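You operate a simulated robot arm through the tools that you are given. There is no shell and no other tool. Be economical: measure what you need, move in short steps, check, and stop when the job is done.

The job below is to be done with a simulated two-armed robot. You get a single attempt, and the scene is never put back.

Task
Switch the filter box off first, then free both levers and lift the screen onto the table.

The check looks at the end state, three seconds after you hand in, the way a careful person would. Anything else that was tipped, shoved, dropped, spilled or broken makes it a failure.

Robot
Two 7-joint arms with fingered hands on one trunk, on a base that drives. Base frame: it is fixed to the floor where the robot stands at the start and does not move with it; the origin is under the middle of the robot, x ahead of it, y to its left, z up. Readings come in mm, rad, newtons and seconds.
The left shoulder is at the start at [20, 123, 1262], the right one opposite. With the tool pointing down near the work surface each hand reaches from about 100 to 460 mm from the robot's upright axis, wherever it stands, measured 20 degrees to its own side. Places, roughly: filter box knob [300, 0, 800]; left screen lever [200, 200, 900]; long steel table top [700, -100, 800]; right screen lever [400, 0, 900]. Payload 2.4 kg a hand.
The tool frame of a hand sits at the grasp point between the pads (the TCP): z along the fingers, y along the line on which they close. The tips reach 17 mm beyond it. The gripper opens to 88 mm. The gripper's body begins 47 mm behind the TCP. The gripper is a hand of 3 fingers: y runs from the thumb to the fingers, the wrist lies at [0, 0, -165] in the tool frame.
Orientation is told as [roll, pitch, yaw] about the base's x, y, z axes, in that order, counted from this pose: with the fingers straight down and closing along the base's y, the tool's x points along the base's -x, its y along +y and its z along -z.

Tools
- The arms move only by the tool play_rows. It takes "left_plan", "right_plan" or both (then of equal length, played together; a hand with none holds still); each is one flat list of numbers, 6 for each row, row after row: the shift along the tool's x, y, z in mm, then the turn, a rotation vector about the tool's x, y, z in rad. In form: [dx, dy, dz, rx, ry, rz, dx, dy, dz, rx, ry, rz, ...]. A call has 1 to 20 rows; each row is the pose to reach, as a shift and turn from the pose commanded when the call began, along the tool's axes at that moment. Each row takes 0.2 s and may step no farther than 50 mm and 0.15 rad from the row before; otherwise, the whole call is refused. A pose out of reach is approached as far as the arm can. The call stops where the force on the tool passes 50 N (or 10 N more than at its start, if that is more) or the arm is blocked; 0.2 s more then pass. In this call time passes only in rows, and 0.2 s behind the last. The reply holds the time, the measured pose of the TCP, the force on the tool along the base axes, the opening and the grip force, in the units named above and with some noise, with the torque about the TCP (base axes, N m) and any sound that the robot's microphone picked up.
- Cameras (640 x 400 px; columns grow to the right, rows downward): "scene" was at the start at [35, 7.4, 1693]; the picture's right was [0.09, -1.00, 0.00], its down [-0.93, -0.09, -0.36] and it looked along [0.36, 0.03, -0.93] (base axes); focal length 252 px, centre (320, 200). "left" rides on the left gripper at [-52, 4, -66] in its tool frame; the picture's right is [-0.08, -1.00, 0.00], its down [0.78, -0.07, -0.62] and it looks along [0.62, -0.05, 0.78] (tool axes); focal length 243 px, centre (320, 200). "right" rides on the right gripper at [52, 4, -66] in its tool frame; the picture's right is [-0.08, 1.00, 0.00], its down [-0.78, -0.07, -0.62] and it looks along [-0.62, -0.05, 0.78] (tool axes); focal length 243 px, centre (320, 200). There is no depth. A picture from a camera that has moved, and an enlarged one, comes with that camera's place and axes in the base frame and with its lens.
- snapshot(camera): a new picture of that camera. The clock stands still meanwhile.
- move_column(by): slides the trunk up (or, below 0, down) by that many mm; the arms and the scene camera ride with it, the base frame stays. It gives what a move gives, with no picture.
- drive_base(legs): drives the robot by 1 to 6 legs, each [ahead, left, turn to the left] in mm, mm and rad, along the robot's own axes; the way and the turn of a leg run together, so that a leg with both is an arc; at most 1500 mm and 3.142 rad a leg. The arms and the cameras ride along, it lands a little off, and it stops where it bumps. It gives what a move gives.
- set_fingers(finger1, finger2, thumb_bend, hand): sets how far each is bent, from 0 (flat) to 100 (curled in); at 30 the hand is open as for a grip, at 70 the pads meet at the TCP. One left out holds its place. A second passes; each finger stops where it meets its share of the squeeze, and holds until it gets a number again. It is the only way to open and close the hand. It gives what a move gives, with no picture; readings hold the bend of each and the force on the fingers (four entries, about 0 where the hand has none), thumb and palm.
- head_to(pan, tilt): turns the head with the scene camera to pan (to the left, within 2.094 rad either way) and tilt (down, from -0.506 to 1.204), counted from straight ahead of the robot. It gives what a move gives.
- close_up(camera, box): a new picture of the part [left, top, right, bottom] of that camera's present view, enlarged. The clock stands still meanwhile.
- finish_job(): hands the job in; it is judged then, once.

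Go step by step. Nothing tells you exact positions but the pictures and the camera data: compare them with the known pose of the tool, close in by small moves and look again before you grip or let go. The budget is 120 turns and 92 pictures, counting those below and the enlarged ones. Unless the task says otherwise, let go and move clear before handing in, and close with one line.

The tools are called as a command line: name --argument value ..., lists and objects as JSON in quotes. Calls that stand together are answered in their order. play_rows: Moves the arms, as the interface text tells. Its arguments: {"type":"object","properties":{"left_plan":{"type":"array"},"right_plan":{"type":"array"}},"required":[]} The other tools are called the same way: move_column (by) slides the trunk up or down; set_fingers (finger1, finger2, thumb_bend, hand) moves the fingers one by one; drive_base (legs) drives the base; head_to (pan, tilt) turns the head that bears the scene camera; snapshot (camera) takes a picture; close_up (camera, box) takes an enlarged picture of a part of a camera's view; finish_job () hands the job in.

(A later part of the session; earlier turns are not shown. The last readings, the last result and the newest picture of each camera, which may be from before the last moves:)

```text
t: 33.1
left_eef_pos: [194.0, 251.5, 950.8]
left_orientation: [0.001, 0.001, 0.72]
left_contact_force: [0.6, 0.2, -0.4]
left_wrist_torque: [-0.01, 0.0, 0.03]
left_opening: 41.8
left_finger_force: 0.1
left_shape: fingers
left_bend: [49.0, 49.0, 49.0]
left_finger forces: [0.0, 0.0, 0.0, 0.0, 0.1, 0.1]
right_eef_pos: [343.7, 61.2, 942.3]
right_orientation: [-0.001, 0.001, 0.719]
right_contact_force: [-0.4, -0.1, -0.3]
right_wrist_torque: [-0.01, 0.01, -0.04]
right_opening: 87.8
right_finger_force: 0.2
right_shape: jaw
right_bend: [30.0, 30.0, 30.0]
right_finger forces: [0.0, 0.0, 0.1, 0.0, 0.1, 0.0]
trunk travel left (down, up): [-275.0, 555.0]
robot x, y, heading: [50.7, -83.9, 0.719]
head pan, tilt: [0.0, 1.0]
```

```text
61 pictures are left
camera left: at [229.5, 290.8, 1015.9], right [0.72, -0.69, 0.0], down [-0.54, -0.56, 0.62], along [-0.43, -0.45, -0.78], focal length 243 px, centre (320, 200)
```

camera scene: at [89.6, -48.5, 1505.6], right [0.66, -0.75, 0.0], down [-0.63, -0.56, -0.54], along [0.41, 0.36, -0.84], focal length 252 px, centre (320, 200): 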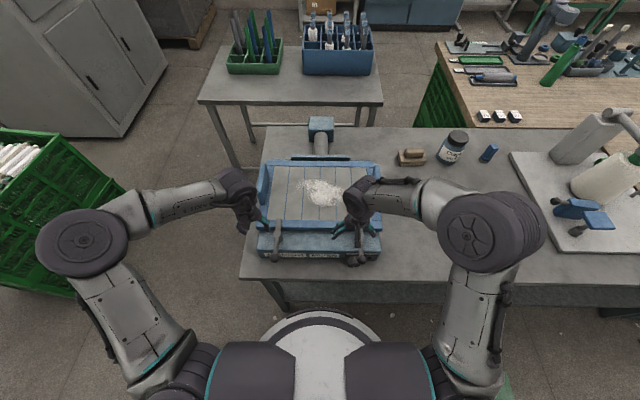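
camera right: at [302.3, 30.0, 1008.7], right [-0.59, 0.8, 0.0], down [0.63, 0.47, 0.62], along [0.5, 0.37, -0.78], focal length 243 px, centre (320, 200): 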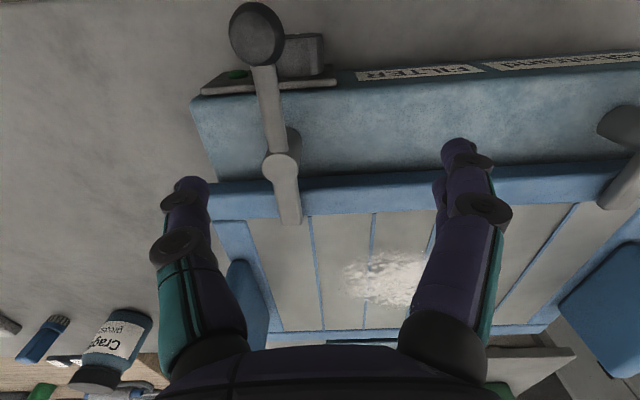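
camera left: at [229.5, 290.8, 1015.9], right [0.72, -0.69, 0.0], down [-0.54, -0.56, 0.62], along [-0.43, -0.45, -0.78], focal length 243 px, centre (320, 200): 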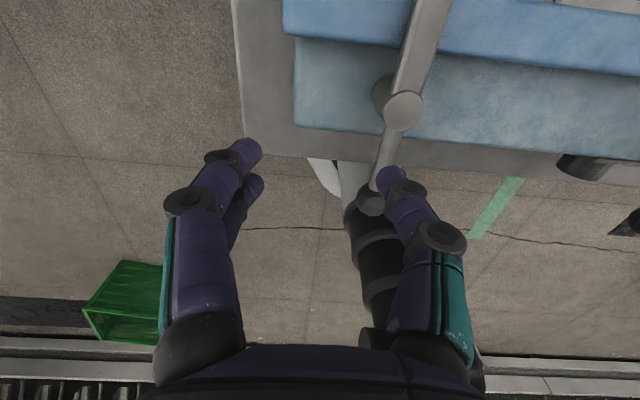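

I'm centred now. I take the lever balls to be at about (n 254, e 204) on the right and (n 260, e -24) on the left, z≈882, with the pivots about 63 mm behind them. I'll pre-shape the right hand and bring both hands above the balls.

set_fingers --hand "right" --finger1 48 --finger2 48 --thumb_bend 48

play_rows --right_plan '[23, -12, 5, 0, 0, 0, 45, -24, 10, 0, 0, 0]' --left_plan '[25, -19, 8, 0, 0, 0, 51, -38, 19, 0, 0, 0]'

snapshot --camera "right"

snapshot --camera "left"

close_up --camera "scene" --box '[230, 150, 400, 280]'

```text
t: 34.1
left_eef_pos: [193.2, 251.0, 950.1]
left_orientation: [-0.001, 0.0, 0.721]
left_contact_force: [-0.1, -0.2, 0.3]
left_wrist_torque: [0.0, -0.02, 0.0]
left_opening: 42.0
left_finger_force: 0.0
left_shape: fingers
left_bend: [49.0, 49.0, 49.0]
left_finger forces: [0.0, 0.0, 0.0, 0.1, 0.1, 0.0]
right_eef_pos: [342.6, 60.6, 941.9]
right_orientation: [0.001, 0.001, 0.722]
right_contact_force: [-0.8, 0.2, 1.1]
right_wrist_torque: [0.0, 0.01, -0.01]
right_opening: 45.2
right_finger_force: 0.0
right_shape: fingers
right_bend: [48.0, 48.0, 48.0]
right_finger forces: [0.0, 0.1, 0.0, 0.0, 0.0, 0.0]
trunk travel left (down, up): [-275.0, 555.0]
robot x, y, heading: [55.4, -88.4, 0.719]
head pan, tilt: [0.0, 1.0]
```

```text
t: 34.7
left_eef_pos: [179.0, 189.5, 932.5]
left_orientation: [-0.001, 0.001, 0.723]
left_contact_force: [0.2, -0.9, -0.4]
left_wrist_torque: [0.01, 0.0, 0.03]
left_opening: 41.9
left_finger_force: 0.1
left_shape: fingers
left_bend: [49.0, 49.0, 49.0]
left_finger forces: [0.0, 0.0, 0.0, 0.1, 0.0, 0.0]
right_eef_pos: [326.0, 12.1, 930.4]
right_orientation: [0.001, 0.0, 0.721]
right_contact_force: [0.8, 0.4, -0.4]
right_wrist_torque: [0.01, -0.05, 0.02]
right_opening: 45.1
right_finger_force: 0.1
right_shape: fingers
right_bend: [48.0, 48.0, 48.0]
right_finger forces: [0.0, 0.0, 0.0, 0.0, 0.0, 0.0]
trunk travel left (down, up): [-275.0, 555.0]
robot x, y, heading: [50.8, -87.2, 0.717]
head pan, tilt: [0.0, 1.0]
```

```text
60 pictures are left
camera right: at [284.0, -19.4, 997.0], right [-0.59, 0.8, 0.0], down [0.63, 0.47, 0.62], along [0.5, 0.37, -0.78], focal length 243 px, centre (320, 200)
```

right: 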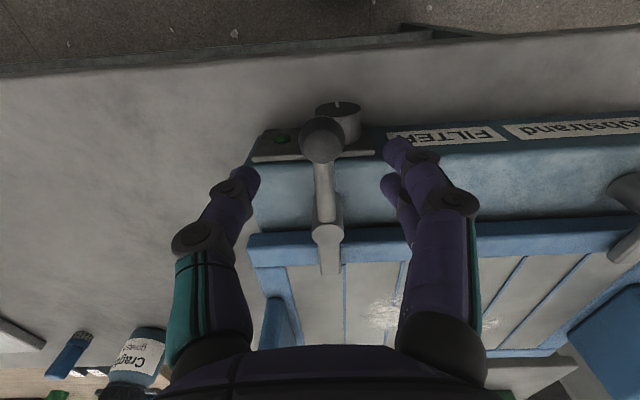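

```text
59 pictures are left
camera left: at [214.9, 228.1, 998.2], right [0.72, -0.69, 0.0], down [-0.54, -0.57, 0.62], along [-0.43, -0.45, -0.78], focal length 243 px, centre (320, 200)
```

left: 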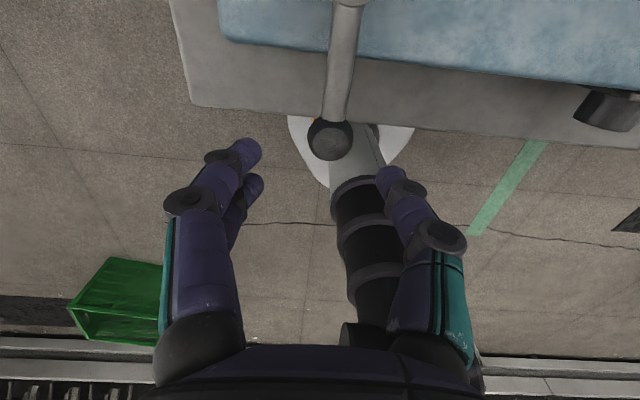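

```text
3.08 times, centred on (315, 215) of scene
camera zoom: at [88.8, -49.6, 1505.6], right [0.66, -0.75, 0.0], down [-0.63, -0.56, -0.54], along [0.41, 0.36, -0.84], focal length 774 px, centre (335, 154)
```

zoom: 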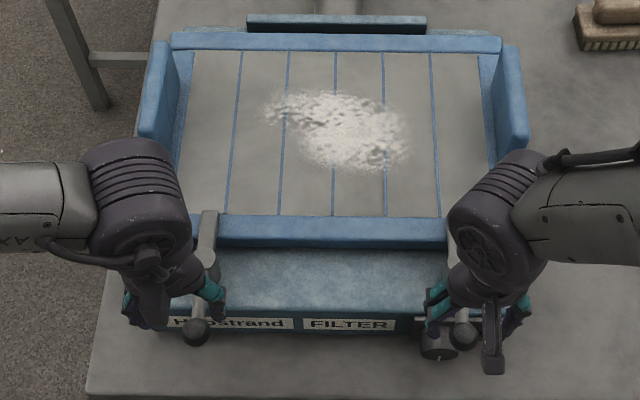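

Both hands are centred over their balls to within about 3 mm. Lowering so the fingers straddle them.

play_rows --right_plan '[0, 0, 20, 0, 0, 0, 0, 0, 35, 0, 0, 0, 0, 0, 46, 0, 0, 0]' --left_plan '[0, -3, 20, 0, 0, 0, 0, -3, 35, 0, 0, 0, 0, -3, 48, 0, 0, 0]'

snapshot --camera "right"

snapshot --camera "left"

```text
t: 35.5
left_eef_pos: [181.9, 188.4, 884.6]
left_orientation: [0.0, 0.001, 0.72]
left_contact_force: [-0.5, -0.4, 0.7]
left_wrist_torque: [0.01, -0.03, 0.03]
left_opening: 42.2
left_finger_force: 0.1
left_shape: fingers
left_bend: [49.0, 49.0, 49.0]
left_finger forces: [0.0, 0.0, 0.0, 0.0, 0.0, 0.0]
right_eef_pos: [326.0, 12.6, 885.7]
right_orientation: [0.0, 0.001, 0.72]
right_contact_force: [0.3, 0.5, -0.1]
right_wrist_torque: [-0.01, 0.01, 0.02]
right_opening: 44.8
right_finger_force: 0.0
right_shape: fingers
right_bend: [48.0, 48.0, 48.0]
right_finger forces: [0.1, 0.1, 0.0, 0.0, 0.0, 0.0]
trunk travel left (down, up): [-275.0, 555.0]
robot x, y, heading: [53.9, -84.7, 0.722]
head pan, tilt: [0.0, 1.0]
```

```text
57 pictures are left
camera right: at [284.1, -17.8, 952.1], right [-0.59, 0.8, 0.0], down [0.63, 0.47, 0.62], along [0.5, 0.37, -0.78], focal length 243 px, centre (320, 200)
```

right: 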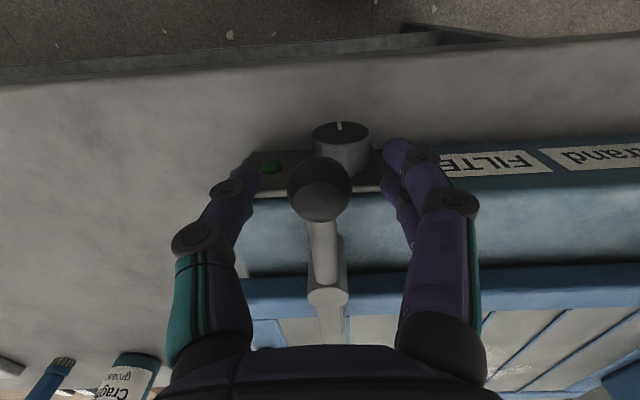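

```text
56 pictures are left
camera left: at [217.5, 226.0, 950.2], right [0.72, -0.69, 0.0], down [-0.54, -0.57, 0.62], along [-0.43, -0.45, -0.78], focal length 243 px, centre (320, 200)
```

left: 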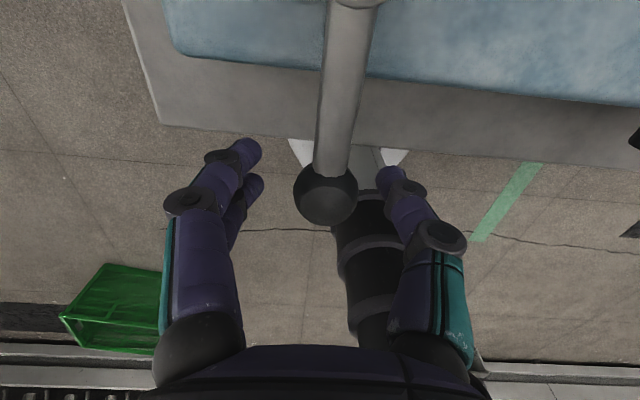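

The fingers straddle both balls. I'll swing both levers outward along their arcs, rotating the hands with them.

play_rows --right_plan '[-0.6, -8.8, 0, 0, 0, -0.14, -2.5, -17.4, 0, 0, 0, -0.28, -5.5, -25.7, 0, 0, 0, -0.42, -9.6, -33.5, 0, 0, 0, -0.56, -14.8, -40.6, 0, 0, 0, -0.7, -20.9, -46.9, 0, 0, 0, -0.84]' --left_plan '[-0.6, 8.8, 0, 0, 0, 0.14, -2.5, 17.4, 0, 0, 0, 0.28, -5.5, 25.7, 0, 0, 0, 0.42, -9.6, 33.5, 0, 0, 0, 0.56, -14.8, 40.6, 0, 0, 0, 0.7, -20.9, 46.9, 0, 0, 0, 0.84]'

snapshot --camera "right"

snapshot --camera "left"

```text
t: 36.9
left_eef_pos: [165.6, 236.4, 884.8]
left_orientation: [0.0, -0.001, -0.121]
left_contact_force: [-1.0, 0.3, -0.1]
left_wrist_torque: [0.0, 0.0, 0.0]
left_opening: 42.4
left_finger_force: 0.1
left_shape: fingers
left_bend: [49.0, 49.0, 49.0]
left_finger forces: [0.0, 0.1, 0.0, 0.0, 0.0, 0.0]
right_eef_pos: [371.9, -10.6, 886.9]
right_orientation: [0.0, 0.001, 1.564]
right_contact_force: [-7.4, -5.0, 1.8]
right_wrist_torque: [-0.04, 0.17, 0.35]
right_opening: 45.0
right_finger_force: 3.7
right_shape: fingers
right_bend: [48.0, 31.0, 48.0]
right_finger forces: [0.0, 7.6, 0.0, 0.1, 0.0, 0.1]
trunk travel left (down, up): [-275.0, 555.0]
robot x, y, heading: [51.4, -84.2, 0.72]
head pan, tilt: [0.0, 1.0]
```

```text
55 pictures are left
camera right: at [367.8, -61.7, 953.1], right [-1.0, 0.09, 0.0], down [0.07, 0.78, 0.62], along [0.06, 0.62, -0.78], focal length 243 px, centre (320, 200)
```

right: 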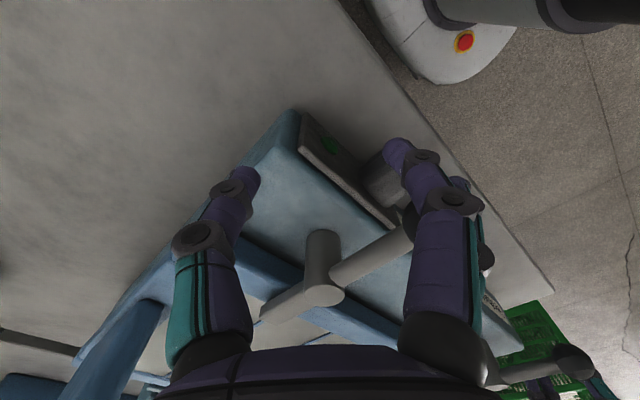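

```text
54 pictures are left
camera left: at [217.3, 235.4, 950.3], right [-0.04, -1.0, 0.0], down [-0.78, 0.03, 0.62], along [-0.62, 0.02, -0.78], focal length 243 px, centre (320, 200)
```

left: 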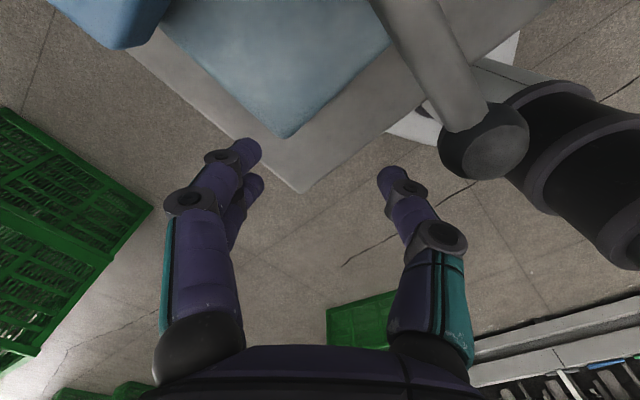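

Neither lever moved; the fingers are compliant sideways and slipped or bent. I'll lift both hands, close the fingers into pegs, and turn the hands so they push along their stiff side.

play_rows --right_plan '[0, 6, 0, 0, 0, 0, 0, 6, -25, 0, 0, 0, 0, 6, -55, 0, 0, 0]' --left_plan '[0, 0, 0, 0, 0, 0, 0, 0, -25, 0, 0, 0, 0, 0, -55, 0, 0, 0]'

set_fingers --hand "right" --finger1 72 --finger2 72 --thumb_bend 72

set_fingers --hand "left" --finger1 72 --finger2 72 --thumb_bend 72

play_rows --right_plan '[-12, 14, 0, 0, 0, -0.145, -23, 28, 0, 0, 0, -0.29, -35, 43, 0, 0, 0, -0.435, -47, 57, 0, 0, 0, -0.58, -58, 71, 0, 0, 0, -0.726]' --left_plan '[-11, -15, 0, 0, 0, 0.145, -22, -31, 0, 0, 0, 0.29, -33, -46, 0, 0, 0, 0.435, -44, -61, 0, 0, 0, 0.58, -55, -76, 0, 0, 0, 0.726]'

snapshot --camera "right"

snapshot --camera "left"

close_up --camera "scene" --box '[230, 150, 400, 280]'

```text
t: 37.7
left_eef_pos: [165.7, 234.8, 938.7]
left_orientation: [-0.002, 0.001, -0.119]
left_contact_force: [-0.2, 0.0, -0.3]
left_wrist_torque: [-0.01, -0.03, -0.04]
left_opening: 42.4
left_finger_force: 0.1
left_shape: fingers
left_bend: [49.0, 49.0, 49.0]
left_finger forces: [0.0, 0.0, 0.1, 0.0, 0.0, 0.0]
right_eef_pos: [367.0, -8.0, 941.8]
right_orientation: [0.0, 0.0, 1.561]
right_contact_force: [0.5, 0.9, -0.5]
right_wrist_torque: [-0.02, 0.01, 0.01]
right_opening: 45.1
right_finger_force: 0.1
right_shape: fingers
right_bend: [48.0, 48.0, 48.0]
right_finger forces: [0.0, 0.1, 0.0, 0.0, 0.0, 0.0]
trunk travel left (down, up): [-275.0, 555.0]
robot x, y, heading: [52.5, -81.0, 0.716]
head pan, tilt: [0.0, 1.0]
```

```text
t: 38.7
left_eef_pos: [165.0, 236.5, 938.8]
left_orientation: [-0.001, 0.001, -0.118]
left_contact_force: [-0.2, -0.2, -0.4]
left_wrist_torque: [0.02, 0.01, 0.0]
left_opening: 42.2
left_finger_force: 0.0
left_shape: fingers
left_bend: [49.0, 49.0, 49.0]
left_finger forces: [0.0, 0.0, 0.1, 0.0, 0.0, 0.0]
right_eef_pos: [366.9, -8.3, 942.7]
right_orientation: [0.001, 0.0, 1.56]
right_contact_force: [-0.5, -0.3, 0.1]
right_wrist_torque: [0.0, 0.01, 0.0]
right_opening: 0.0
right_finger_force: 0.0
right_shape: fingers
right_bend: [72.0, 72.0, 72.0]
right_finger forces: [0.1, 0.0, 0.0, 0.1, 0.0, 0.0]
trunk travel left (down, up): [-275.0, 555.0]
robot x, y, heading: [48.9, -86.1, 0.719]
head pan, tilt: [0.0, 1.0]
```

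```text
t: 39.7
left_eef_pos: [165.5, 236.5, 938.3]
left_orientation: [0.0, 0.0, -0.117]
left_contact_force: [0.2, 0.0, -0.2]
left_wrist_torque: [0.02, -0.04, -0.02]
left_opening: 0.0
left_finger_force: 0.0
left_shape: fingers
left_bend: [72.0, 72.0, 72.0]
left_finger forces: [0.0, 0.0, 0.1, 0.0, 0.0, 0.1]
right_eef_pos: [365.9, -7.7, 941.1]
right_orientation: [-0.001, 0.001, 1.563]
right_contact_force: [-1.0, -0.8, 0.2]
right_wrist_torque: [-0.03, -0.03, -0.02]
right_opening: 0.0
right_finger_force: 0.0
right_shape: fingers
right_bend: [72.0, 72.0, 72.0]
right_finger forces: [0.0, 0.1, 0.0, 0.0, 0.0, 0.1]
trunk travel left (down, up): [-275.0, 555.0]
robot x, y, heading: [51.7, -82.2, 0.717]
head pan, tilt: [0.0, 1.0]
```

```text
t: 40.9
left_eef_pos: [212.0, 154.0, 939.2]
left_orientation: [0.0, -0.001, -0.849]
left_contact_force: [-0.4, -0.1, 0.7]
left_wrist_torque: [-0.04, 0.04, 0.0]
left_opening: 0.0
left_finger_force: 0.0
left_shape: fingers
left_bend: [72.0, 72.0, 72.0]
left_finger forces: [0.0, 0.1, 0.1, 0.0, 0.0, 0.0]
right_eef_pos: [296.9, 50.3, 943.6]
right_orientation: [0.001, 0.0, 2.29]
right_contact_force: [0.3, -0.2, -0.4]
right_wrist_torque: [-0.04, 0.0, 0.0]
right_opening: 0.0
right_finger_force: 0.1
right_shape: fingers
right_bend: [72.0, 72.0, 72.0]
right_finger forces: [0.1, 0.0, 0.0, 0.0, 0.0, 0.0]
trunk travel left (down, up): [-275.0, 555.0]
robot x, y, heading: [50.7, -84.7, 0.716]
head pan, tilt: [0.0, 1.0]
```

```text
53 pictures are left
camera right: at [327.0, 7.2, 1009.5], right [-0.81, -0.59, 0.0], down [-0.46, 0.63, 0.62], along [-0.37, 0.5, -0.78], focal length 243 px, centre (320, 200)
```

right: 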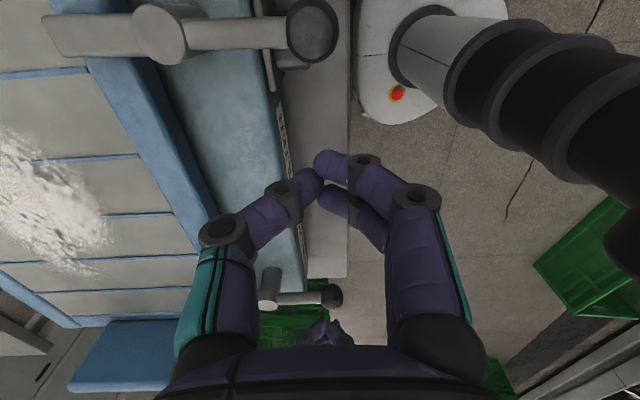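

```text
52 pictures are left
camera left: at [249.2, 118.9, 1004.5], right [-0.69, -0.72, 0.0], down [-0.57, 0.54, 0.62], along [-0.45, 0.43, -0.78], focal length 243 px, centre (320, 200)
```

left: 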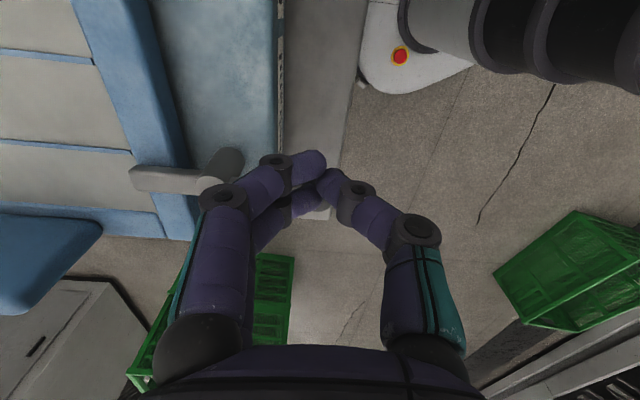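

```text
3.08 times, centred on (315, 215) of scene
camera zoom: at [88.9, -49.2, 1505.6], right [0.66, -0.75, 0.0], down [-0.63, -0.56, -0.54], along [0.41, 0.36, -0.84], focal length 774 px, centre (335, 154)
```

zoom: 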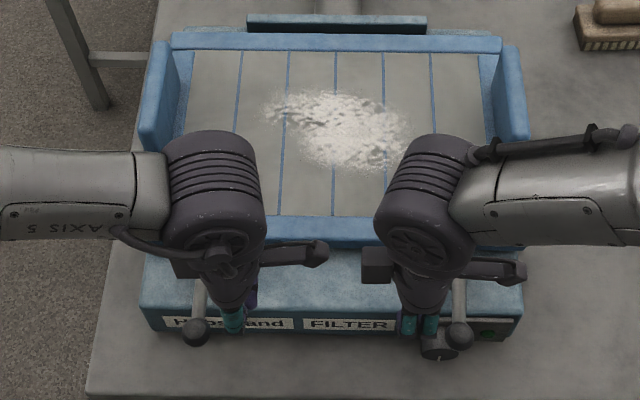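

Levers and box are unmoved and the pegs sit just inside each ball. Lowering, then a gentle symmetric outward push so the forces on the box cancel.

play_rows --right_plan '[0, 0, 20, 0, 0, 0, 0, 0, 40, 0, 0, 0, 0, 0, 58, 0, 0, 0]' --left_plan '[0, 0, 20, 0, 0, 0, 0, 0, 40, 0, 0, 0, 0, 0, 54, 0, 0, 0]'

play_rows --right_plan '[5, 0, 0, 0, 0, 0, 10, 0, 0, 0, 0, 0, 14, 0, 0, 0, 0, 0, 18, 0, 0, 0, 0, 0, 22, -1, 0, 0, 0, 0, 25, -1, 0, 0, 0, 0]' --left_plan '[5, 0, 0, 0, 0, 0, 10, 0, 0, 0, 0, 0, 14, 0, 0, 0, 0, 0, 18, 0, 0, 0, 0, 0, 22, 1, 0, 0, 0, 0, 25, 1, 0, 0, 0, 0]'

close_up --camera "scene" --box '[230, 150, 400, 280]'

snapshot --camera "right"

```text
t: 41.7
left_eef_pos: [212.7, 153.2, 884.3]
left_orientation: [0.001, 0.001, -0.845]
left_contact_force: [0.5, -0.5, 0.3]
left_wrist_torque: [0.0, 0.0, -0.02]
left_opening: 0.0
left_finger_force: 0.0
left_shape: fingers
left_bend: [72.0, 72.0, 72.0]
left_finger forces: [0.1, 0.1, 0.0, 0.0, 0.0, 0.1]
right_eef_pos: [295.2, 49.5, 884.0]
right_orientation: [0.0, 0.0, 2.289]
right_contact_force: [-1.3, 0.7, -0.1]
right_wrist_torque: [0.01, 0.0, 0.02]
right_opening: 0.0
right_finger_force: 0.0
right_shape: fingers
right_bend: [72.0, 72.0, 72.0]
right_finger forces: [0.1, 0.0, 0.0, 0.1, 0.0, 0.0]
trunk travel left (down, up): [-275.0, 555.0]
robot x, y, heading: [53.0, -84.1, 0.72]
head pan, tilt: [0.0, 1.0]
```

```text
t: 43.1
left_eef_pos: [196.6, 172.4, 886.1]
left_orientation: [-0.001, -0.002, -0.846]
left_contact_force: [11.3, -12.3, -1.3]
left_wrist_torque: [-0.16, -0.14, -0.07]
left_opening: 0.2
left_finger_force: 7.1
left_shape: fingers
left_bend: [72.0, 70.0, 72.0]
left_finger forces: [0.1, 13.6, 0.0, 0.1, 0.1, 0.0]
right_eef_pos: [312.8, 33.4, 882.8]
right_orientation: [0.0, -0.005, 2.289]
right_contact_force: [-5.2, 5.4, -0.3]
right_wrist_torque: [0.07, 0.03, -0.07]
right_opening: 0.0
right_finger_force: 4.4
right_shape: fingers
right_bend: [71.0, 72.0, 72.0]
right_finger forces: [7.3, 0.1, 0.1, 0.1, 0.0, 0.1]
trunk travel left (down, up): [-275.0, 555.0]
robot x, y, heading: [51.5, -84.4, 0.723]
head pan, tilt: [0.0, 1.0]
```

```text
3.08 times, centred on (315, 215) of scene
camera zoom: at [89.9, -50.2, 1505.6], right [0.66, -0.75, 0.0], down [-0.63, -0.55, -0.54], along [0.41, 0.36, -0.84], focal length 774 px, centre (335, 154)
```

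zoom: 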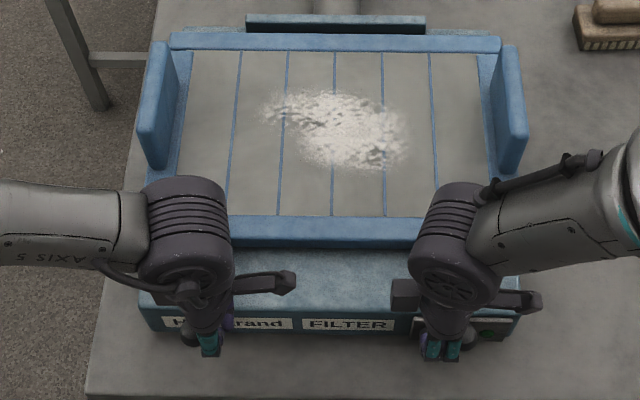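

```text
49 pictures are left
camera right: at [345.1, -10.1, 950.3], right [-0.81, -0.59, 0.0], down [-0.46, 0.63, 0.62], along [-0.37, 0.5, -0.78], focal length 243 px, centre (320, 200)
```

right: 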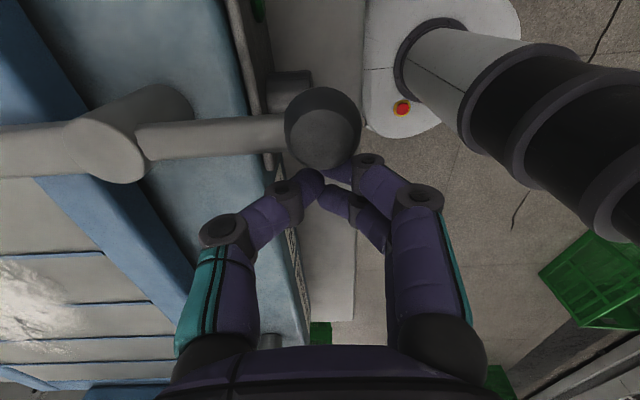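

Both pegs are in contact (about 17 N and 8 N) and the levers haven't moved yet. Continuing the balanced push.

play_rows --right_plan '[4, 0, 0, 0, 0, 0, 8, 0, 0, 0, 0, 0, 12, 0, 0, 0, 0, 0, 16, -1, 0, 0, 0, 0]' --left_plan '[3, 0, 0, 0, 0, 0, 6, 0, 0, 0, 0, 0, 9, 0, 0, 0, 0, 0, 12, 1, 0, 0, 0, 0]'

snapshot --camera "right"

snapshot --camera "left"

```text
t: 44.0
left_eef_pos: [194.5, 175.2, 886.0]
left_orientation: [0.003, -0.017, -0.854]
left_contact_force: [16.8, -19.7, -2.5]
left_wrist_torque: [-0.16, -0.19, -0.13]
left_opening: 0.0
left_finger_force: 14.0
left_shape: fingers
left_bend: [72.0, 69.0, 71.0]
left_finger forces: [0.0, 16.7, 0.0, 0.0, 10.2, 0.0]
right_eef_pos: [322.3, 21.6, 882.4]
right_orientation: [0.0, -0.01, 2.288]
right_contact_force: [-10.6, 9.9, -5.1]
right_wrist_torque: [0.13, 0.11, -0.01]
right_opening: 10.9
right_finger_force: 8.5
right_shape: fingers
right_bend: [62.0, 72.0, 68.0]
right_finger forces: [6.5, 0.2, 0.0, 0.1, 10.7, 0.0]
trunk travel left (down, up): [-275.0, 555.0]
robot x, y, heading: [53.3, -84.8, 0.718]
head pan, tilt: [0.0, 1.0]
stopped in row 4 (left hand): the force on the tool passed its limit at 57 N (the readings are from after the stop); the commanded pose is now the measured one
```

```text
48 pictures are left
camera right: at [354.0, -20.2, 949.1], right [-0.81, -0.59, 0.0], down [-0.46, 0.63, 0.63], along [-0.37, 0.51, -0.78], focal length 243 px, centre (320, 200)
```

right: 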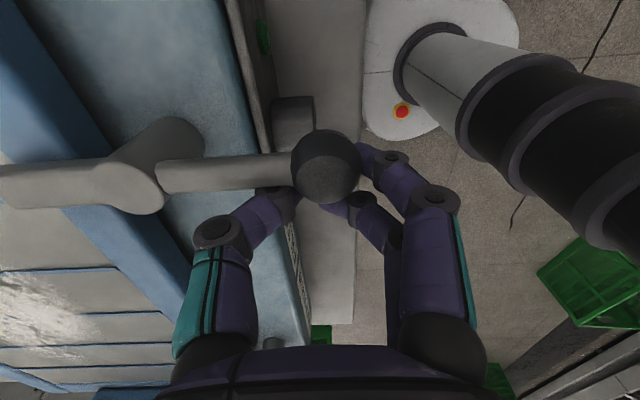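

```text
47 pictures are left
camera left: at [231.9, 141.1, 952.6], right [-0.69, -0.72, 0.0], down [-0.57, 0.55, 0.61], along [-0.44, 0.42, -0.79], focal length 243 px, centre (320, 200)
```

left: 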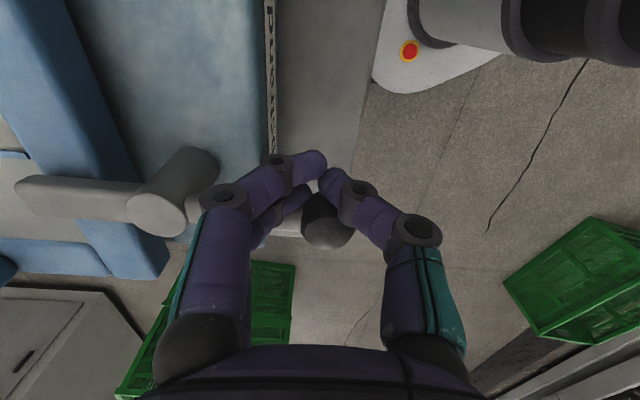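

Outward is blocked: 57 N on the left hand didn't move it, so the levers must swing inward. I'll back the pegs off, lift over the balls and come down on their outer sides.

play_rows --right_plan '[-10, 0, 0, 0, 0, 0, -22, 0, 0, 0, 0, 0, -22, 0, -30, 0, 0, 0, -22, 0, -60, 0, 0, 0, 0, 0, -60, 0, 0, 0, 28, 0, -60, 0, 0, 0, 56, 0, -60, 0, 0, 0]' --left_plan '[-5, 0, 0, 0, 0, 0, -10, 0, 0, 0, 0, 0, -10, 0, -30, 0, 0, 0, -10, 0, -60, 0, 0, 0, 10, 0, -60, 0, 0, 0, 37, 0, -60, 0, 0, 0, 64, 0, -60, 0, 0, 0]'

set_fingers --hand "right" --finger1 72 --finger2 72 --thumb_bend 72

snapshot --camera "right"

snapshot --camera "left"

close_up --camera "scene" --box '[230, 150, 400, 280]'

```text
t: 45.6
left_eef_pos: [148.6, 226.5, 944.6]
left_orientation: [0.002, -0.011, -0.849]
left_contact_force: [0.4, 0.8, 0.8]
left_wrist_torque: [-0.03, 0.01, 0.0]
left_opening: 0.1
left_finger_force: 0.1
left_shape: fingers
left_bend: [72.0, 72.0, 72.0]
left_finger forces: [0.1, 0.0, 0.1, 0.0, 0.1, 0.0]
right_eef_pos: [358.4, -20.5, 943.5]
right_orientation: [0.0, -0.005, 2.29]
right_contact_force: [0.4, 0.4, 0.0]
right_wrist_torque: [0.02, -0.01, -0.02]
right_opening: 0.0
right_finger_force: 0.1
right_shape: fingers
right_bend: [72.0, 72.0, 72.0]
right_finger forces: [0.0, 0.0, 0.0, 0.0, 0.0, 0.0]
trunk travel left (down, up): [-275.0, 555.0]
robot x, y, heading: [57.0, -85.5, 0.719]
head pan, tilt: [0.0, 1.0]
```

```text
t: 46.6
left_eef_pos: [149.1, 226.0, 944.7]
left_orientation: [0.003, -0.014, -0.85]
left_contact_force: [-0.8, 0.7, 0.0]
left_wrist_torque: [0.01, -0.01, -0.01]
left_opening: 0.0
left_finger_force: 0.1
left_shape: fingers
left_bend: [72.0, 72.0, 72.0]
left_finger forces: [0.1, 0.0, 0.1, 0.0, 0.0, 0.0]
right_eef_pos: [359.2, -18.0, 944.5]
right_orientation: [-0.001, -0.006, 2.286]
right_contact_force: [0.5, 0.5, -0.2]
right_wrist_torque: [0.04, -0.02, 0.02]
right_opening: 0.0
right_finger_force: 0.1
right_shape: fingers
right_bend: [72.0, 72.0, 72.0]
right_finger forces: [0.1, 0.1, 0.1, 0.0, 0.0, 0.0]
trunk travel left (down, up): [-275.0, 555.0]
robot x, y, heading: [50.7, -84.0, 0.717]
head pan, tilt: [0.0, 1.0]
```

```text
46 pictures are left
camera right: at [390.7, -61.6, 1009.9], right [-0.81, -0.59, 0.0], down [-0.46, 0.63, 0.63], along [-0.37, 0.5, -0.78], focal length 243 px, centre (320, 200)
```

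right: 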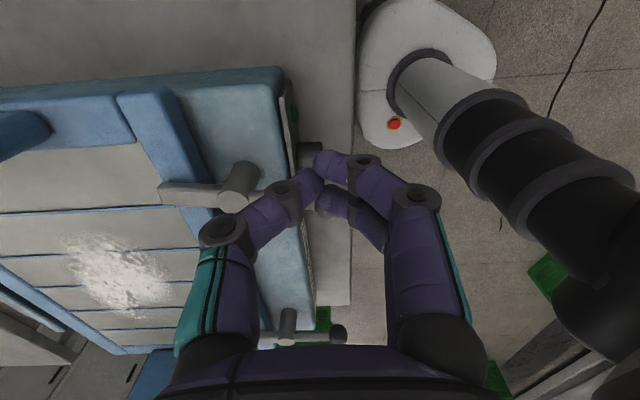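

```text
45 pictures are left
camera left: at [186.5, 191.5, 1010.7], right [-0.69, -0.72, 0.0], down [-0.57, 0.55, 0.61], along [-0.44, 0.42, -0.79], focal length 243 px, centre (320, 200)
```

left: 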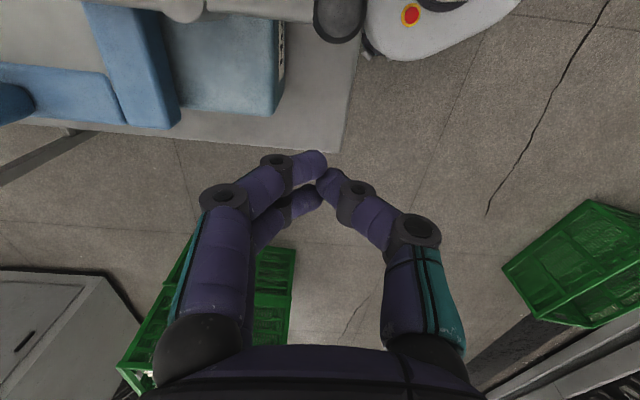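

```text
3.08 times, centred on (315, 215) of scene
camera zoom: at [88.9, -49.5, 1505.6], right [0.66, -0.75, 0.0], down [-0.63, -0.55, -0.54], along [0.41, 0.36, -0.84], focal length 774 px, centre (335, 154)
```

zoom: 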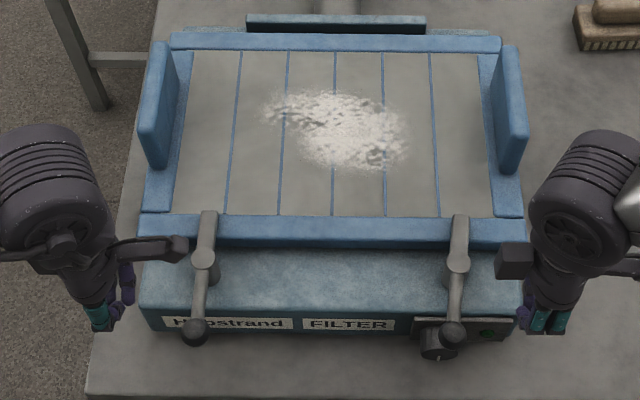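

Box still in place, and the pegs are now outside each ball. Lowering and pushing inward together.

play_rows --right_plan '[0, 0, 20, 0, 0, 0, 0, 0, 40, 0, 0, 0, 0, 0, 62, 0, 0, 0, -5, 0, 62, 0, 0, 0, -10, 0, 62, 0, 0, 0, -15, 0, 62, 0, 0, 0, -20, -1, 62, 0, 0, 0, -25, -1, 62, 0, 0, 0]' --left_plan '[0, 0, 20, 0, 0, 0, 0, 0, 40, 0, 0, 0, 0, 0, 62, 0, 0, 0, -10, 0, 62, 0, 0, 0, -15, 0, 62, 0, 0, 0, -20, 0, 62, 0, 0, 0, -25, 1, 62, 0, 0, 0, -30, 1, 62, 0, 0, 0]'

snapshot --camera "right"

snapshot --camera "left"

```text
t: 48.4
left_eef_pos: [171.4, 205.7, 882.8]
left_orientation: [0.003, -0.014, -0.849]
left_contact_force: [-0.7, -0.2, 0.1]
left_wrist_torque: [0.03, -0.02, 0.0]
left_opening: 0.0
left_finger_force: 0.2
left_shape: fingers
left_bend: [72.0, 72.0, 72.0]
left_finger forces: [0.4, 0.1, 0.0, 0.0, 0.0, 0.0]
right_eef_pos: [342.9, 1.2, 881.1]
right_orientation: [0.0, -0.005, 2.288]
right_contact_force: [0.5, -0.3, -0.1]
right_wrist_torque: [-0.02, -0.01, -0.01]
right_opening: 0.0
right_finger_force: 0.1
right_shape: fingers
right_bend: [72.0, 72.0, 72.0]
right_finger forces: [0.1, 0.0, 0.1, 0.1, 0.0, 0.0]
trunk travel left (down, up): [-275.0, 555.0]
robot x, y, heading: [51.0, -84.5, 0.717]
head pan, tilt: [0.0, 1.0]
```

```text
43 pictures are left
camera right: at [374.7, -41.7, 947.2], right [-0.81, -0.59, 0.0], down [-0.46, 0.63, 0.63], along [-0.37, 0.5, -0.78], focal length 243 px, centre (320, 200)
```

right: 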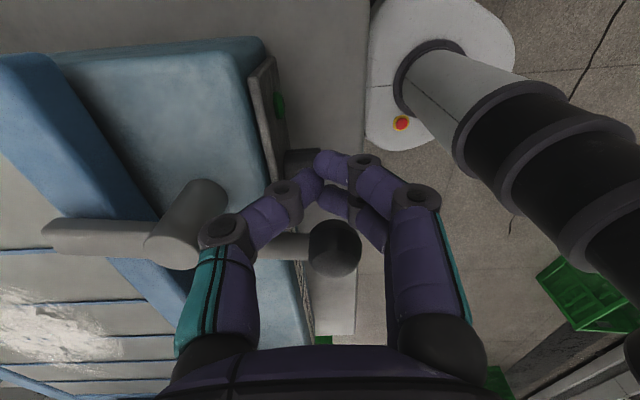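

```text
42 pictures are left
camera left: at [208.5, 170.6, 949.3], right [-0.69, -0.72, 0.0], down [-0.57, 0.55, 0.61], along [-0.44, 0.42, -0.79], focal length 243 px, centre (320, 200)
```

left: 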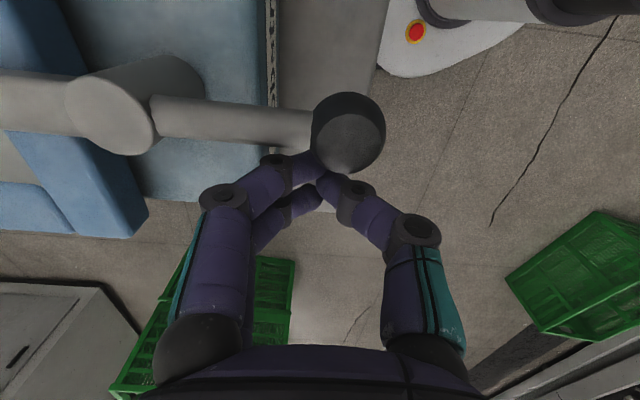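

Almost touching on both. Continuing the inward push in small steps.

play_rows --right_plan '[-5, 0, 0, 0, 0, 0, -10, 0, 0, 0, 0, 0, -15, 0, 0, 0, 0, 0, -20, -1, 0, 0, 0, 0, -25, -2, 0, 0, 0, 0]' --left_plan '[-4, 0, 0, 0, 0, 0, -8, 0, 0, 0, 0, 0, -12, 0, 0, 0, 0, 0, -16, 1, 0, 0, 0, 0, -20, 2, 0, 0, 0, 0]'

snapshot --camera "right"

snapshot --camera "left"

```text
t: 49.6
left_eef_pos: [186.1, 190.5, 883.5]
left_orientation: [0.002, -0.012, -0.849]
left_contact_force: [-0.7, 0.8, -0.1]
left_wrist_torque: [0.0, 0.04, 0.01]
left_opening: 0.2
left_finger_force: 0.7
left_shape: fingers
left_bend: [72.0, 72.0, 72.0]
left_finger forces: [1.0, 0.0, 0.0, 0.0, 0.0, 0.0]
right_eef_pos: [326.6, 21.6, 880.2]
right_orientation: [-0.001, -0.004, 2.289]
right_contact_force: [0.3, -1.2, 0.4]
right_wrist_torque: [0.0, -0.01, 0.02]
right_opening: 0.3
right_finger_force: 0.4
right_shape: fingers
right_bend: [72.0, 72.0, 72.0]
right_finger forces: [0.0, 0.9, 0.1, 0.0, 0.1, 0.0]
trunk travel left (down, up): [-275.0, 555.0]
robot x, y, heading: [52.5, -83.2, 0.716]
head pan, tilt: [0.0, 1.0]
```

```text
41 pictures are left
camera right: at [359.2, -21.7, 947.0], right [-0.81, -0.59, 0.0], down [-0.46, 0.63, 0.63], along [-0.37, 0.5, -0.78], focal length 243 px, centre (320, 200)
```

right: 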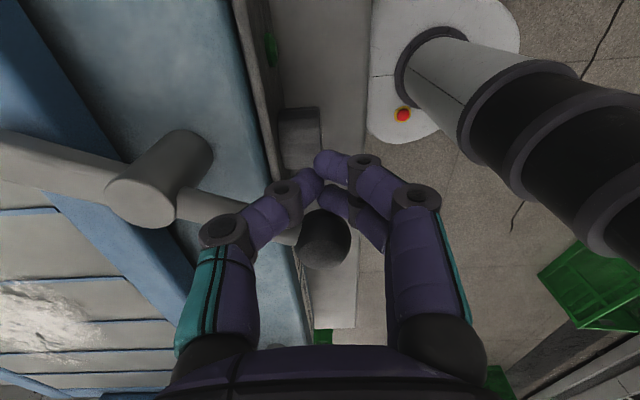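

```text
40 pictures are left
camera left: at [222.5, 156.0, 949.7], right [-0.69, -0.72, 0.0], down [-0.57, 0.55, 0.61], along [-0.44, 0.42, -0.79], focal length 243 px, centre (320, 200)
```

left: 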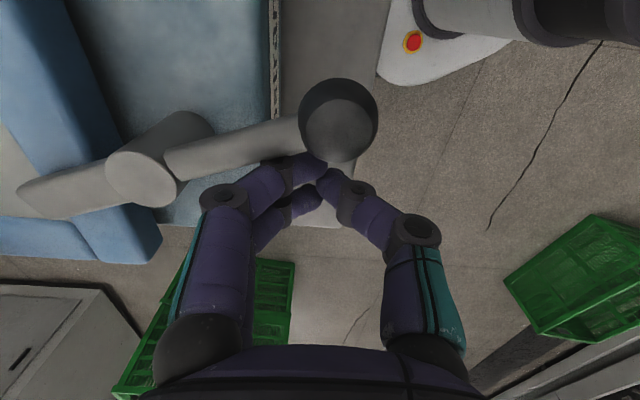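

Inward works: both levers are already about 20° round with almost no force. I'll take the right lever round to about 95° first, so the hands don't meet.

play_rows --right_plan '[-6.8, 7.1, 0, 0, 0, 0.14, -16.2, 4.7, 0, 0, 0, 0.28, -25.1, 1, 0, 0, 0, 0.42, -33.4, -4, 0, 0, 0, 0.56, -40.9, -10.2, 0, 0, 0, 0.7, -47.3, -17.4, 0, 0, 0, 0.84, -52.6, -25.5, 0, 0, 0, 0.98, -56.6, -34.4, 0, 0, 0, 1.12, -58.5, -40.5, 0, 0, 0, 1.2]'

close_up --camera "scene" --box '[230, 150, 400, 280]'

snapshot --camera "right"

```text
t: 51.6
left_eef_pos: [184.6, 190.4, 883.9]
left_orientation: [0.003, -0.013, -0.85]
left_contact_force: [-0.1, -0.2, -0.9]
left_wrist_torque: [-0.01, 0.02, -0.02]
left_opening: 0.0
left_finger_force: 0.1
left_shape: fingers
left_bend: [72.0, 72.0, 72.0]
left_finger forces: [0.1, 0.0, 0.0, 0.0, 0.0, 0.0]
right_eef_pos: [319.6, 91.6, 881.9]
right_orientation: [0.005, -0.002, 1.085]
right_contact_force: [-0.9, -0.2, -0.2]
right_wrist_torque: [0.0, 0.02, 0.01]
right_opening: 0.0
right_finger_force: 0.3
right_shape: fingers
right_bend: [72.0, 72.0, 72.0]
right_finger forces: [0.0, 1.1, 0.0, 0.0, 0.0, 0.0]
trunk travel left (down, up): [-275.0, 555.0]
robot x, y, heading: [51.8, -86.2, 0.717]
head pan, tilt: [0.0, 1.0]
```

```text
3.08 times, centred on (315, 215) of scene
camera zoom: at [88.8, -49.5, 1505.6], right [0.66, -0.75, 0.0], down [-0.63, -0.55, -0.54], along [0.41, 0.36, -0.84], focal length 774 px, centre (335, 154)
```

zoom: 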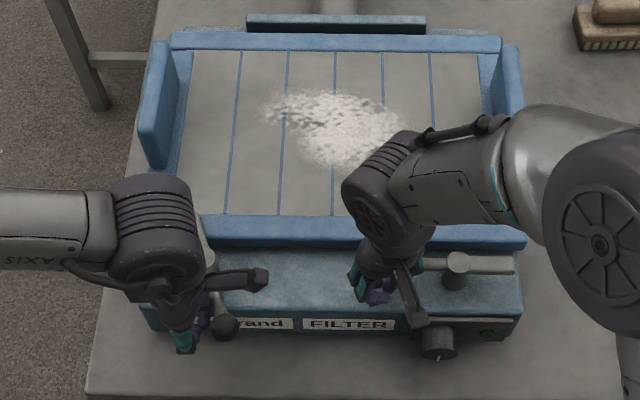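

```text
38 pictures are left
camera right: at [291.5, 47.1, 947.7], right [-0.84, 0.54, 0.0], down [0.42, 0.66, 0.62], along [0.33, 0.53, -0.78], focal length 243 px, centre (320, 200)
```

right: 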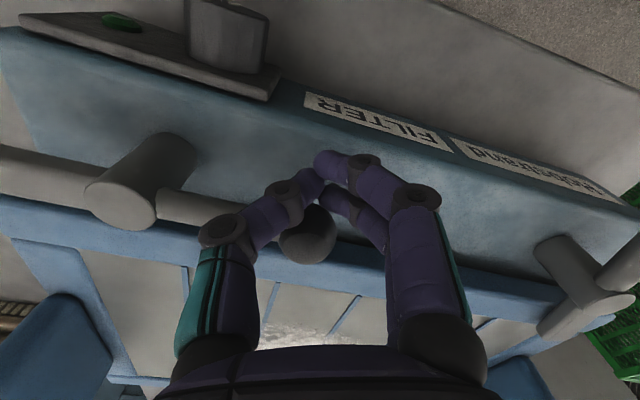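

The right lever now lies parallel to the front edge. I'll withdraw the right hand up and to the right, and swing the left lever.

play_rows --right_plan '[20, 0, 0, 0, 0, 0, 25, 0, -25, 0, 0, 0, 25, 0, -60, 0, 0, 0, 25, -40, -70, 0, 0, 0, 25, -85, -75, 0, 0, 0]'

play_rows --left_plan '[-10.7, -4.6, 0, 0, 0, -0.14, -20.1, -2.2, 0, 0, 0, -0.28, -29, 1.5, 0, 0, 0, -0.42, -37.3, 6.5, 0, 0, 0, -0.56, -44.8, 12.7, 0, 0, 0, -0.7, -51.2, 19.9, 0, 0, 0, -0.84, -56.5, 28, 0, 0, 0, -0.98, -60.5, 36.9, 0, 0, 0, -1.12, -62.4, 43, 0, 0, 0, -1.2]'

close_up --camera "scene" --box '[230, 150, 400, 280]'

snapshot --camera "left"

```text
t: 52.8
left_eef_pos: [186.2, 190.4, 883.4]
left_orientation: [0.002, -0.011, -0.85]
left_contact_force: [-0.7, -0.4, -0.3]
left_wrist_torque: [-0.03, 0.0, -0.05]
left_opening: 0.0
left_finger_force: 0.0
left_shape: fingers
left_bend: [72.0, 72.0, 72.0]
left_finger forces: [0.0, 0.1, 0.0, 0.1, 0.0, 0.0]
right_eef_pos: [383.0, 29.9, 956.6]
right_orientation: [0.006, -0.002, 1.09]
right_contact_force: [0.8, 0.6, 0.2]
right_wrist_torque: [-0.02, -0.01, -0.01]
right_opening: 0.0
right_finger_force: 0.1
right_shape: fingers
right_bend: [72.0, 72.0, 72.0]
right_finger forces: [0.0, 0.0, 0.0, 0.1, 0.1, 0.0]
trunk travel left (down, up): [-275.0, 555.0]
robot x, y, heading: [52.8, -85.4, 0.717]
head pan, tilt: [0.0, 1.0]
```

```text
t: 54.8
left_eef_pos: [253.5, 169.1, 885.1]
left_orientation: [-0.008, -0.003, 0.351]
left_contact_force: [-39.2, -17.4, 3.3]
left_wrist_torque: [-0.02, 0.28, 0.34]
left_opening: 0.0
left_finger_force: 22.4
left_shape: fingers
left_bend: [72.0, 72.0, 71.0]
left_finger forces: [44.4, 0.0, 0.0, 0.0, 0.0, 0.0]
right_eef_pos: [378.3, 27.9, 957.7]
right_orientation: [0.002, -0.006, 1.09]
right_contact_force: [0.1, -0.1, 0.4]
right_wrist_torque: [0.0, -0.01, 0.02]
right_opening: 0.0
right_finger_force: 0.1
right_shape: fingers
right_bend: [72.0, 72.0, 72.0]
right_finger forces: [0.1, 0.0, 0.0, 0.1, 0.0, 0.0]
trunk travel left (down, up): [-275.0, 555.0]
robot x, y, heading: [52.6, -82.5, 0.723]
head pan, tilt: [0.0, 1.0]
```

```text
3.08 times, centred on (315, 215) of scene
camera zoom: at [82.1, -52.7, 1505.9], right [0.66, -0.75, 0.0], down [-0.63, -0.55, -0.54], along [0.41, 0.36, -0.84], focal length 774 px, centre (335, 154)
```

zoom: 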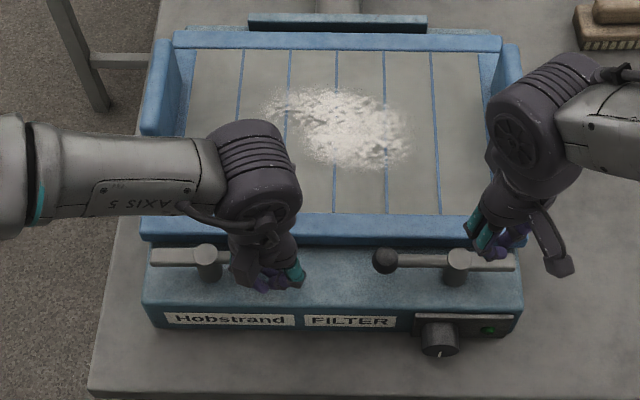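

```text
36 pictures are left
camera left: at [299.9, 193.2, 950.9], right [0.42, -0.91, 0.01], down [-0.71, -0.33, 0.62], along [-0.56, -0.27, -0.78], focal length 243 px, centre (320, 200)
```

left: 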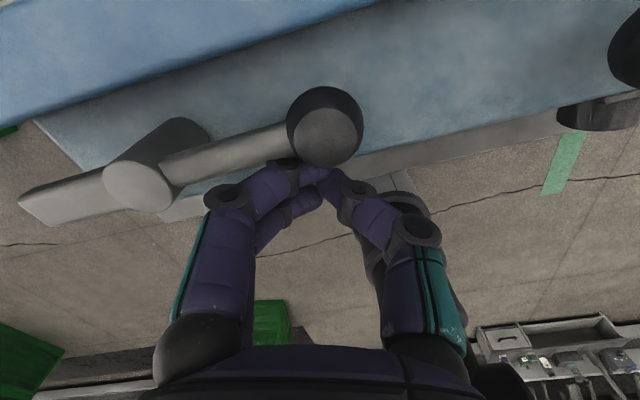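

Both levers are at 90°, with the left one against its stop. I'll withdraw the left hand right away and check the box.

play_rows --left_plan '[20, 0, 0, 0, 0, 0, 25, 0, -25, 0, 0, 0, 25, 0, -60, 0, 0, 0, 25, 40, -70, 0, 0, 0, 25, 80, -75, 0, 0, 0]'

close_up --camera "scene" --box '[230, 150, 400, 280]'

snapshot --camera "left"

```text
t: 56.0
left_eef_pos: [206.8, 239.6, 957.3]
left_orientation: [-0.01, -0.006, 0.352]
left_contact_force: [-0.8, -0.2, 0.0]
left_wrist_torque: [0.0, -0.03, -0.01]
left_opening: 0.2
left_finger_force: 0.1
left_shape: fingers
left_bend: [72.0, 72.0, 72.0]
left_finger forces: [0.1, 0.0, 0.0, 0.0, 0.1, 0.0]
right_eef_pos: [382.3, 29.3, 955.8]
right_orientation: [0.003, -0.001, 1.087]
right_contact_force: [0.5, 0.7, -0.6]
right_wrist_torque: [-0.03, -0.03, -0.03]
right_opening: 0.1
right_finger_force: 0.0
right_shape: fingers
right_bend: [72.0, 72.0, 72.0]
right_finger forces: [0.1, 0.0, 0.0, 0.0, 0.1, 0.1]
trunk travel left (down, up): [-275.0, 555.0]
robot x, y, heading: [54.6, -80.2, 0.719]
head pan, tilt: [0.0, 1.0]
```

```text
3.08 times, centred on (315, 215) of scene
camera zoom: at [88.7, -49.3, 1505.6], right [0.66, -0.75, 0.0], down [-0.63, -0.55, -0.54], along [0.41, 0.36, -0.84], focal length 774 px, centre (335, 154)
```

zoom: 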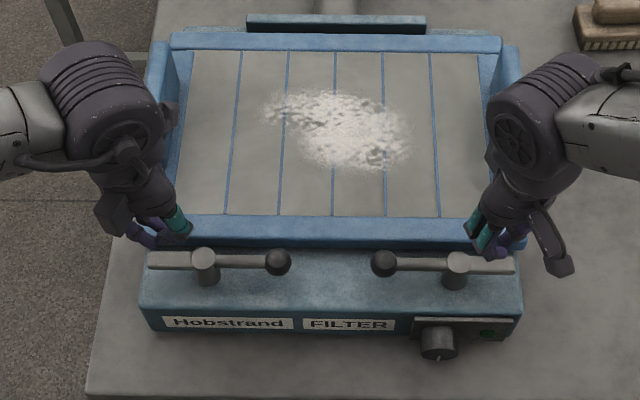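

```text
34 pictures are left
camera left: at [253.7, 263.1, 1023.7], right [0.42, -0.91, 0.01], down [-0.72, -0.33, 0.62], along [-0.56, -0.27, -0.79], focal length 243 px, centre (320, 200)
```

left: 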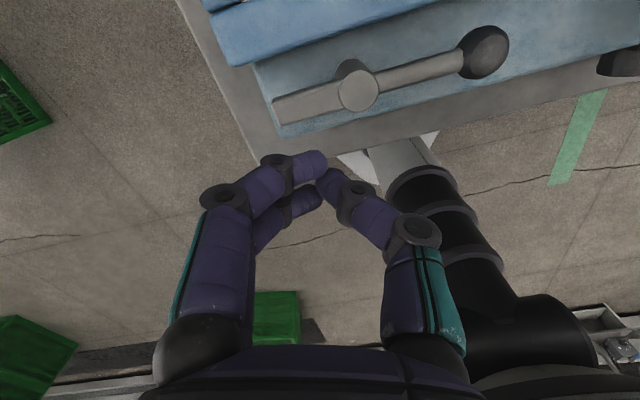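

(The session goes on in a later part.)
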